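You operate a simulated robot arm through the tools that you are given. There is no shell and no other tool. Be economical: measure what you need, move in short steps, check, and stop when the job is done.

Carry out the task below with a simulated robot arm. There is one attempt and no reset: what you move stays moved.

TASK
Put two of the cardboard tubes from the big green mat on the blue book cover there.
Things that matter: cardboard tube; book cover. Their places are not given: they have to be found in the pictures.

It is judged by the outcome, as a careful person would: the job done as asked, and still so three seconds after it is handed in. It fails if anything else is knocked over, pushed out of place, dropped, spilled or broken.

THE ROBOT
A 7-joint arm with a two-finger parallel gripper, fixed in place. Base frame: the origin is at the foot of the arm, x ahead of it, y to its left, z up; the work surface is at about z = 0. Lengths are in m, angles in degrees, forces in N, time in s.
With the tool pointing down near the work surface it reaches from about 0.24 to 0.62 m from the base axis. Its first joint turns from -66.0 to 66.0 degrees. Payload 2.6 kg.
Tool frame: the origin (TCP) lies between the finger pads and is the grasp point; the fingertips stand 0.03 m ahead of it; z points along the fingers, y is the line along which they close. The gripper opens to 0.094 m. The fingers are 0.028 m wide and 0.01 m thick; the gripper's body (0.05 by 0.096 m) begins 0.055 m behind the TCP.
Orientation is told as [roll, pitch, yaw] about the base's x, y, z axes, in that order, counted from this pose: with the fingers straight down and closing along the base's y, the tool's x points along the base's -x, its y along +y and its z along -z.

THE INTERFACE
- The arm moves only by the tool send_rows. Its arguments are lists of equal length, an entry for each row: "rot": the turn, a rotation vector about the tool's x, y, z in units of 120 degrees (1.0 is 120 degrees), a list of three; "xyz": the shift along the tool's x, y, z in units of 250 mm (1.0 is 250 mm), a list of three; "claw": the gripper command, from -1 (shut) to 1 (fully open), values between in proportion. In form: {"rot": [[rx, ry, rz], ...], "xyz": [[dx, dy, dz], ...], "claw": [claw, ...]}. A call has 1 to 20 rows; each row is the pose to reach, as a shift and turn from the pose commanded when the call began, along the tool's axes at that moment. A call with a number of a shift or a turn outside -1 to 1 is refused whole. A row lasts 0.2 s, in which the tool goes at most 0.05 m and 8.6 degrees; a call with a longer step from one row to the next is refused whole, and so is a gripper value outside its range. A pose out of reach is approached as far as the arm can. The call stops where the force on the tool passes 40 N (or 10 N more than at its start, if that is more) or the arm is blocked; 0.2 s more then pass. The fingers move at their own pace (about 0.072 m/s each) and stop on an object; they squeeze with about 28 N. The grip force told is the motor's: it shows also when the fingers shut on nothing. Time passes only in rows, and 0.2 s behind the last, so rows that repeat a pose let the fingers close. It gives the time, the measured TCP pose, the force on the tool (base axes), the opening and the grip force at its end, in the units of the frame above (readings bear some noise).
- Cameras (640 x 400 px; columns grow to the right, rows downward): "scene" is fixed at [-0.0008, 0.4156, 0.5593]; the picture's right is [-0.94, -0.34, 0.00], its down [-0.18, 0.51, -0.84] and it looks along [0.29, -0.79, -0.54] (base axes); focal length 333 px, centre (320, 200). "wrist" rides on the gripper at [-0.037, 0, -0.058] in the tool frame; the picture's right is [0.00, -1.00, 0.00], its down [0.97, 0.00, -0.24] and it looks along [0.24, 0.00, 0.97] (tool axes); focal length 218 px, centre (320, 200).
- get_image(camera): a new picture of that camera. No time passes.
- measure_at(camera, pixels): for up to 12 pixels [column, row] of the newest picture of that camera ("zoom" is the newest enlarged one), the place [x, y, z] in the base frame of the surface seen there, good to about 0.003 m, but the place of the scene camera against the robot may be out by one fixed shift of up to 0.018 m in any direction. No time passes.
- inspect(camera, box): a new picture of the part [left, top, right, bottom] of that camera's present view, enlarged. No time passes.
- hand_in(): hands the job in; it is judged then, once.

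Work in short steps. Measure before you move; look again where a grasp or a placing could have gone wrong, and mend it. You have 60 turns and 26 pictures in all, the two below and enlarged ones among them. Open the gripper and draw the arm clear of the work before you hand the job in, unless the task says otherwise; then end with one line.

The tools are called after ">>>" as a command line: name --argument value ..., lists and objects as JSON in quotes. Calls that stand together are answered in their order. send_rows: Moves the arm, as the interface text tells. Its arguments: {"type":"object","properties":{"rot":{"type":"array"},"xyz":{"type":"array"},"claw":{"type":"array"}},"required":["rot","xyz","claw"]} The other tools are called the same way: get_image (camera) takes a picture; measure_at (camera, pixels) gives the place of the surface under pixels of a picture; inspect (camera, box) takes an enlarged picture of a part of a camera's view; hand_in () hands the job in.

At the start:

```text
time: 0.0
tcp_pos: [0.3859, -0.1855, 0.3273]
orientation: [0.0, -0.1, 0.0]
contact_force: [-1.2, -0.1, 0.0]
grip_width: 0.0938
finger_force: 0.1
```

scene: 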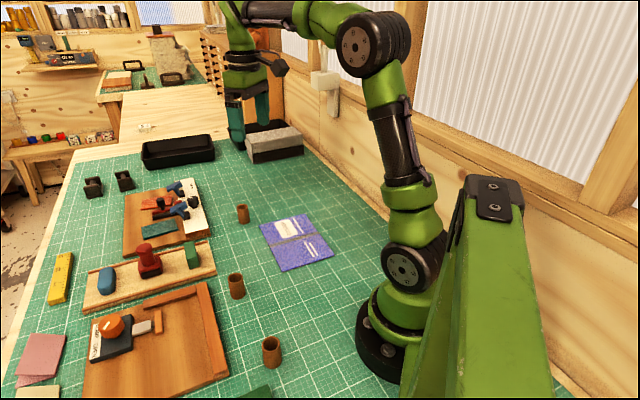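
wrist: 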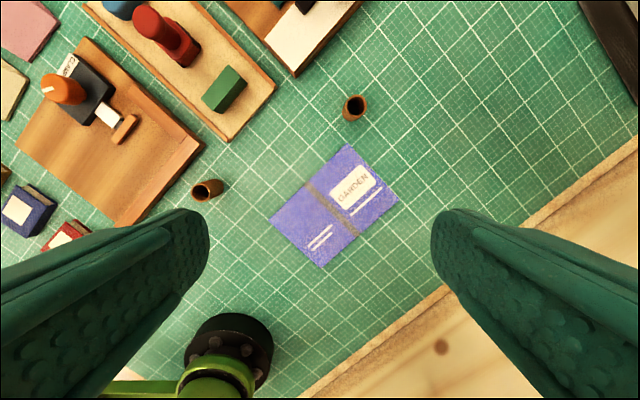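

The scene shows three tubes at (243,213), (236,286) and (271,350), and the book near (296,244). The wrist picture shows two of the tubes and the book. I'll measure them in both.

>>> measure_at --camera "wrist" --pixels '[[355, 101], [350, 116], [347, 104], [363, 104], [203, 189], [216, 186], [272, 217], [346, 145], [398, 201], [322, 266], [335, 206]]'

>>> measure_at --camera "scene" --pixels '[[242, 207], [243, 222], [236, 277], [237, 296], [271, 340], [272, 364], [260, 224], [309, 214], [334, 256], [282, 272], [296, 244]]'

>>> inspect --camera "scene" --box '[200, 180, 360, 380]'

>>> inspect --camera "wrist" --box '[170, 80, 410, 280]'

```text
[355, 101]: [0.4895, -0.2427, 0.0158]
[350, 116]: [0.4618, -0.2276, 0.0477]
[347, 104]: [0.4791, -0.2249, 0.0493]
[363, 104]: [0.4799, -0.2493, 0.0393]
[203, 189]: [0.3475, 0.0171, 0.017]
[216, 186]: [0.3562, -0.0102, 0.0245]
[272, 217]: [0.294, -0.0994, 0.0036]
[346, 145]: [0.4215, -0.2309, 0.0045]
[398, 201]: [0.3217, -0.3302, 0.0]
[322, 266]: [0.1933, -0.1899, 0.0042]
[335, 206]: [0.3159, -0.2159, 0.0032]
```

```text
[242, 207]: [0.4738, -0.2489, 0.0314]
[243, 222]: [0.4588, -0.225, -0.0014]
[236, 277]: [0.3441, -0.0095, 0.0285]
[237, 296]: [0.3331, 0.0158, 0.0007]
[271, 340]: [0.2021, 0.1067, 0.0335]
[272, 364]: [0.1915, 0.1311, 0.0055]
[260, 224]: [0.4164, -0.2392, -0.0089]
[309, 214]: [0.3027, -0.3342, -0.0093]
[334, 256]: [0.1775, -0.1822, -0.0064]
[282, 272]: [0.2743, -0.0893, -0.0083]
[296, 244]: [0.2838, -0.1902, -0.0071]
```

```text
2.00 times, centred on (280, 280) of scene
```

zoom: 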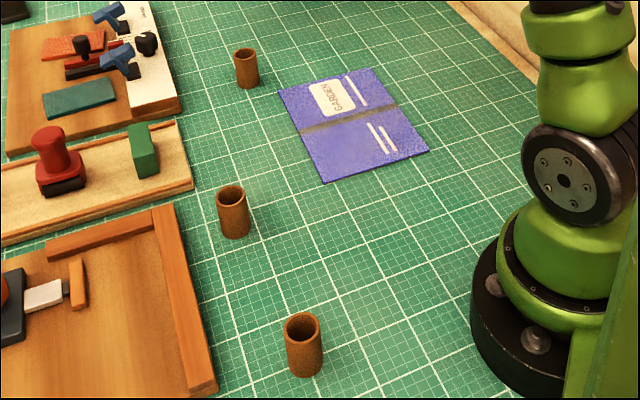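

```text
2.00 times, centred on (290, 180) of wrist
```

zoom: 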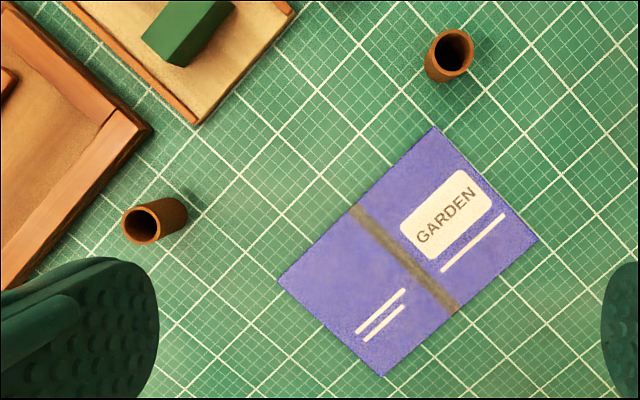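

The wrist rays put tube A's centre at about (0.480,-0.238), tube B's at about (0.352,0.003), and the book's at about (0.308,-0.213). The scene camera is off by about (+0.015, 0, +0.01). I'll hover over A and look.

>>> send_rows --rot '[[0, 0, 0], [0, 0, 0], [0, 0, 0], [0, 0, 0], [0, 0, 0], [0, 0, 0]]' --xyz '[[-0.075, -0.042, 0.142], [-0.15, -0.083, 0.284], [-0.226, -0.125, 0.425], [-0.301, -0.166, 0.567], [-0.376, -0.208, 0.709], [-0.376, -0.208, 0.709]]' --claw '[0.6, 0.6, 0.6, 0.6, 0.6, 0.6]'

>>> get_image --camera "wrist"

```text
time: 1.4
tcp_pos: [0.4805, -0.2387, 0.1506]
orientation: [-0.1, 0.1, 0.1]
contact_force: [-0.1, -0.1, 0.4]
grip_width: 0.0752
finger_force: 0.0
```

```text
21 pictures are left
```

wrist: 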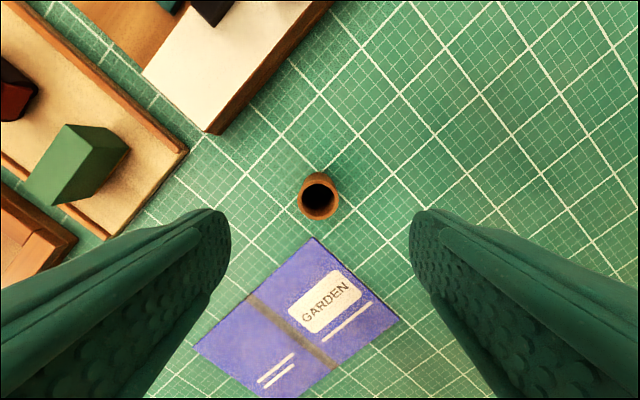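

The tube rim at (318,194) works out to (0.482,-0.237), nearly under the TCP. I'll go down to z≈0.036 and close.

>>> send_rows --rot '[[0, 0, 0], [0, 0, 0], [0, 0, 0], [0, 0, 0], [0, 0, 0], [0, 0, 0], [0, 0, 0], [0, 0, 0], [0, 0, 0]]' --xyz '[[-0.006, 0.005, 0.12], [-0.006, 0.005, 0.24], [-0.006, 0.005, 0.35], [-0.006, 0.005, 0.42], [-0.006, 0.005, 0.456], [-0.006, 0.005, 0.456], [-0.006, 0.005, 0.456], [-0.006, 0.005, 0.456], [-0.006, 0.005, 0.456]]' --claw '[0.6, 0.6, 0.6, 0.6, 0.6, -1, -1, -1, -1]'

>>> get_image --camera "wrist"

```text
time: 3.4
tcp_pos: [0.4806, -0.2335, 0.0378]
orientation: [0.0, -0.1, 0.0]
contact_force: [-0.3, -0.1, 0.6]
grip_width: 0.0321
finger_force: 27.7
```

```text
20 pictures are left
```

wrist: 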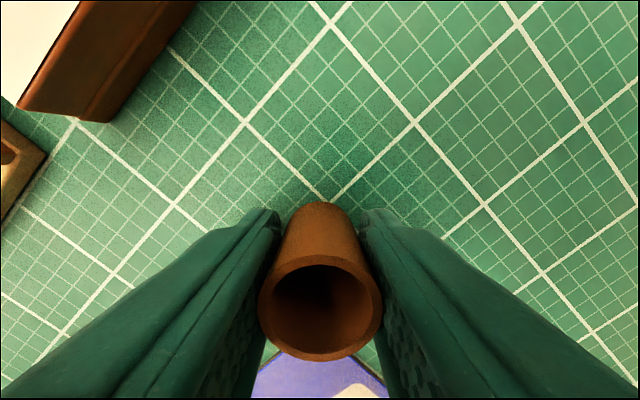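

It's gripped with an opening of 0.032. I'll lift it 8 cm and carry it over the far part of the book, to (0.345,-0.250).

>>> send_rows --rot '[[0, 0, 0], [0, 0, 0], [0, 0, 0], [0, 0, 0], [0, 0, 0], [0, 0, 0], [0, 0, 0], [0, 0, 0]]' --xyz '[[0, 0, -0.12], [0, 0, -0.24], [0, 0, -0.32], [0.14, -0.016, -0.32], [0.28, -0.033, -0.32], [0.42, -0.05, -0.32], [0.544, -0.066, -0.32], [0.544, -0.066, -0.32]]' --claw '[-1, -1, -1, -1, -1, -1, -1, -1]'

>>> get_image --camera "scene"

>>> get_image --camera "wrist"

```text
time: 5.2
tcp_pos: [0.3443, -0.2528, 0.1167]
orientation: [0.0, 0.0, 0.0]
contact_force: [-0.4, -0.2, -0.2]
grip_width: 0.0319
finger_force: 27.9
```

```text
19 pictures are left
```

scene: 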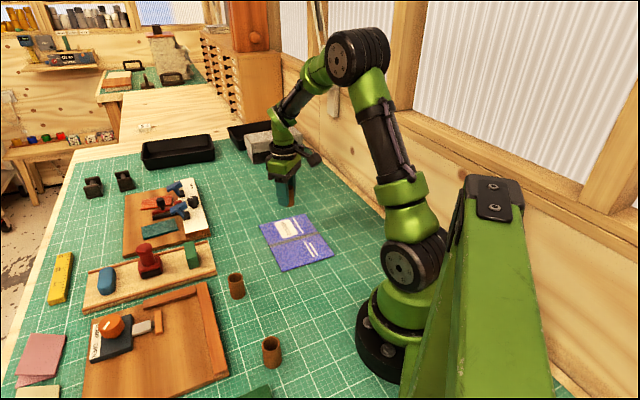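

```text
18 pictures are left
```

wrist: 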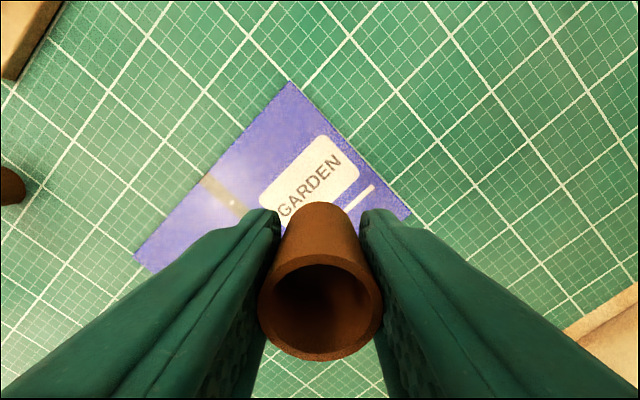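

The tube hangs over the label area, well within the book's corners. I'll lower it 7.6 cm with slow final steps.

>>> send_rows --rot '[[0, 0, 0], [0, 0, 0], [0, 0, 0], [0, 0, 0], [0, 0, 0], [0, 0, 0], [0, 0, 0]]' --xyz '[[0, 0, 0.1], [0, 0, 0.2], [0, 0, 0.26], [0, 0, 0.28], [0, 0, 0.292], [0, 0, 0.304], [0, 0, 0.304]]' --claw '[-1, -1, -1, -1, -1, -1, -1]'

>>> inspect --camera "scene" --box '[220, 170, 360, 280]'

```text
time: 6.8
tcp_pos: [0.3442, -0.2524, 0.0411]
orientation: [0.0, -0.2, 0.0]
contact_force: [-3.0, 2.3, 6.5]
grip_width: 0.0317
finger_force: 27.5
```

```text
3.64 times, centred on (290, 225) of scene
```

zoom: 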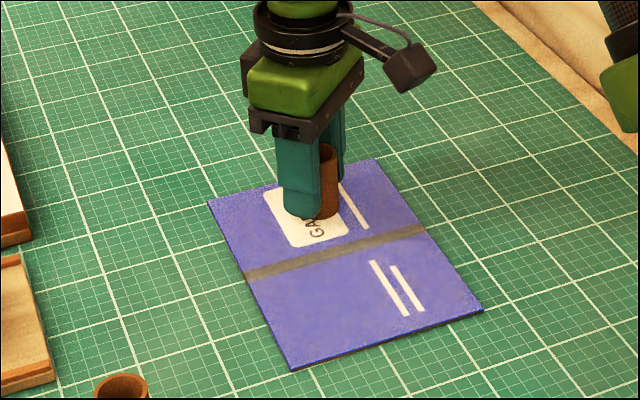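

It's touching the book with 6.5 N up. I'll release it, rise straight up, and look.

>>> send_rows --rot '[[0, 0, 0], [0, 0, 0], [0, 0, 0], [0, 0, 0], [0, 0, 0], [0, 0, 0], [0, 0, 0]]' --xyz '[[0, 0, 0], [0, 0, 0], [0, 0, 0], [0, 0, -0.1], [0, 0, -0.24], [0, 0, -0.4], [0, 0, -0.4]]' --claw '[0.5, 0.5, 0.5, 0.5, 0.5, 0.5, 0.5]'

>>> get_image --camera "wrist"

```text
time: 8.4
tcp_pos: [0.3455, -0.2537, 0.1401]
orientation: [0.1, 0.0, 0.0]
contact_force: [0.2, -0.1, 0.0]
grip_width: 0.0704
finger_force: 0.0
```

```text
16 pictures are left
```

wrist: 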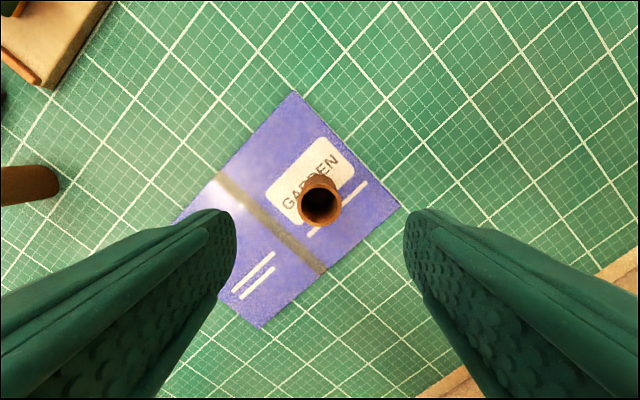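

Tube A stands on the book. Next I'll hover over tube B at (0.352,0.003).

>>> send_rows --rot '[[0, 0, 0], [0, 0, 0], [0, 0, 0], [0, 0, 0], [0, 0, 0], [0, 0, 0], [0, 0, 0]]' --xyz '[[-0.005, 0.17, -0.04], [-0.01, 0.34, -0.04], [-0.015, 0.51, -0.04], [-0.02, 0.68, -0.04], [-0.025, 0.85, -0.04], [-0.028, 1.0, -0.04], [-0.028, 1.0, -0.04]]' --claw '[0.5, 0.5, 0.5, 0.5, 0.5, 0.5, 0.5]'

>>> get_image --camera "wrist"

```text
time: 10.0
tcp_pos: [0.3495, -0.0014, 0.1525]
orientation: [-0.1, -0.1, 0.0]
contact_force: [-0.6, 0.3, -0.2]
grip_width: 0.0708
finger_force: 0.1
```

```text
15 pictures are left
```

wrist: 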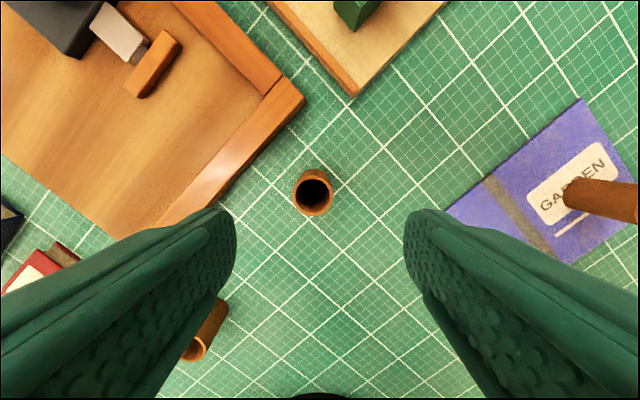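

The rim at (314,194) works out to (0.351,0.003), so I'll shift +0.0045 in y, descend and grip.

>>> send_rows --rot '[[0, 0, 0], [0, 0, 0], [0, 0, 0], [0, 0, 0], [0, 0, 0], [0, 0, 0], [0, 0, 0], [0, 0, 0], [0, 0, 0]]' --xyz '[[-0.004, 0.018, 0.12], [-0.004, 0.018, 0.24], [-0.004, 0.018, 0.35], [-0.004, 0.018, 0.42], [-0.004, 0.018, 0.46], [-0.004, 0.018, 0.46], [-0.004, 0.018, 0.46], [-0.004, 0.018, 0.46], [-0.004, 0.018, 0.46]]' --claw '[0.5, 0.5, 0.5, 0.5, 0.5, -1, -1, -1, -1]'

```text
time: 12.0
tcp_pos: [0.3519, 0.0029, 0.0375]
orientation: [-0.1, 0.0, 0.0]
contact_force: [0.2, -0.1, 1.4]
grip_width: 0.0318
finger_force: 28.5
```

It's gripped. I'll lift it and carry it to (0.275,-0.178) over the near half of the book.

>>> send_rows --rot '[[0, 0, 0], [0, 0, 0], [0, 0, 0], [0, 0, 0], [0, 0, 0], [0, 0, 0], [0, 0, 0], [0, 0, 0], [0, 0, 0]]' --xyz '[[0, 0, -0.12], [0, 0, -0.24], [0, 0, -0.32], [0.062, -0.145, -0.32], [0.123, -0.29, -0.32], [0.185, -0.434, -0.32], [0.246, -0.58, -0.32], [0.308, -0.724, -0.32], [0.308, -0.724, -0.32]]' --claw '[-1, -1, -1, -1, -1, -1, -1, -1, -1]'

>>> get_image --camera "wrist"

>>> inspect --camera "scene" --box '[220, 170, 360, 280]'

```text
time: 14.0
tcp_pos: [0.2749, -0.1787, 0.115]
orientation: [0.0, 0.0, -0.1]
contact_force: [-0.6, 0.5, -0.8]
grip_width: 0.0321
finger_force: 28.3
```

```text
14 pictures are left
```

wrist: 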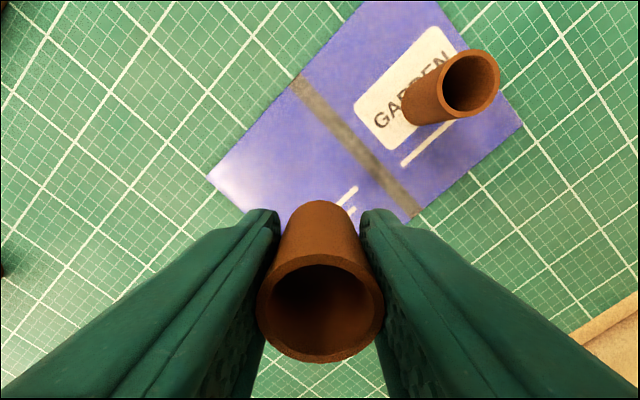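

```text
3.64 times, centred on (290, 225) of scene
```

zoom: 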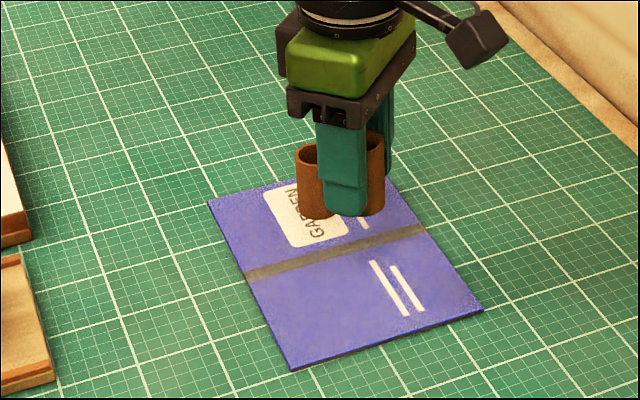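

The tube is clear of tube A and above the book's near half. I'll lower it 7.6 cm.

>>> send_rows --rot '[[0, 0, 0], [0, 0, 0], [0, 0, 0], [0, 0, 0], [0, 0, 0], [0, 0, 0], [0, 0, 0]]' --xyz '[[0, 0, 0.1], [0, 0, 0.2], [0, 0, 0.26], [0, 0, 0.28], [0, 0, 0.292], [0, 0, 0.304], [0, 0, 0.304]]' --claw '[-1, -1, -1, -1, -1, -1, -1]'

>>> inspect --camera "scene" --box '[220, 170, 360, 280]'

```text
time: 15.6
tcp_pos: [0.2764, -0.1782, 0.0393]
orientation: [0.1, -0.1, 0.0]
contact_force: [-0.9, -0.2, 0.3]
grip_width: 0.0321
finger_force: 28.3
```

```text
3.64 times, centred on (290, 225) of scene
```

zoom: 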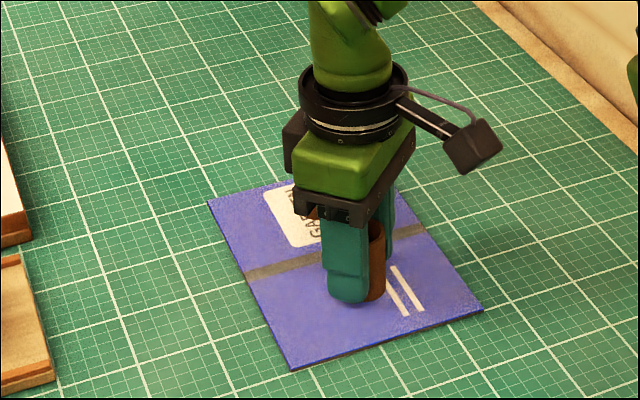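

No clear contact yet (0.3 N), so I'll ease down in 1 mm steps.

>>> send_rows --rot '[[0, 0, 0], [0, 0, 0]]' --xyz '[[0, 0, 0.004], [0, 0, 0.006]]' --claw '[-1, -1]'

```text
time: 16.2
tcp_pos: [0.2754, -0.1793, 0.0378]
orientation: [0.0, 0.0, -0.1]
contact_force: [-1.6, 1.9, 15.3]
grip_width: 0.0321
finger_force: 27.8
```

There's contact now (15 N). I'll release, rise and check.

>>> send_rows --rot '[[0, 0, 0], [0, 0, 0], [0, 0, 0], [0, 0, 0], [0, 0, 0], [0, 0, 0], [0, 0, 0], [0, 0, 0], [0, 0, 0]]' --xyz '[[0, 0, -0.004], [0, 0, -0.004], [0, 0, -0.004], [0, 0, -0.1], [0, 0, -0.24], [0, 0, -0.4], [0, 0, -0.56], [0, 0, -0.72], [0, 0, -0.72]]' --claw '[0.4, 0.4, 0.4, 0.4, 0.4, 0.4, 0.4, 0.4, 0.4]'

>>> get_image --camera "wrist"

>>> get_image --camera "scene"

```text
time: 18.2
tcp_pos: [0.2753, -0.1765, 0.2179]
orientation: [0.0, 0.0, -0.1]
contact_force: [-0.1, 0.4, 0.0]
grip_width: 0.0659
finger_force: 0.1
```

```text
11 pictures are left
```

wrist: 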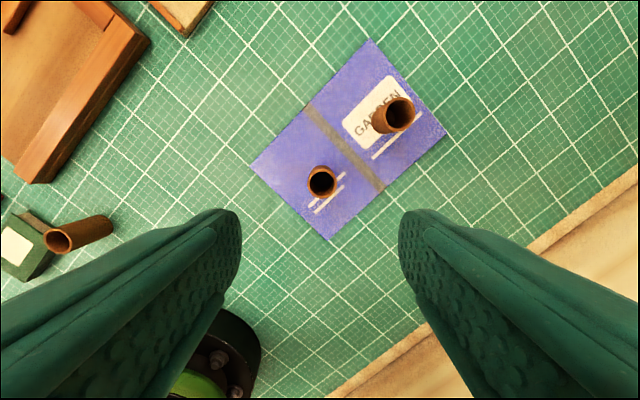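

```text
10 pictures are left
```

scene: 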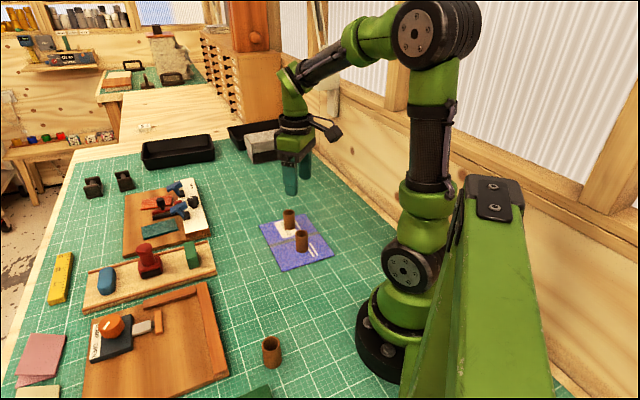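

Both tubes stand on the blue cover, the third is untouched, nothing else has moved, and the arm is clear with the gripper open.

>>> hand_in

```text
The job is handed in.
```

Two cardboard tubes are standing upright on the blue book cover, and the job is handed in.
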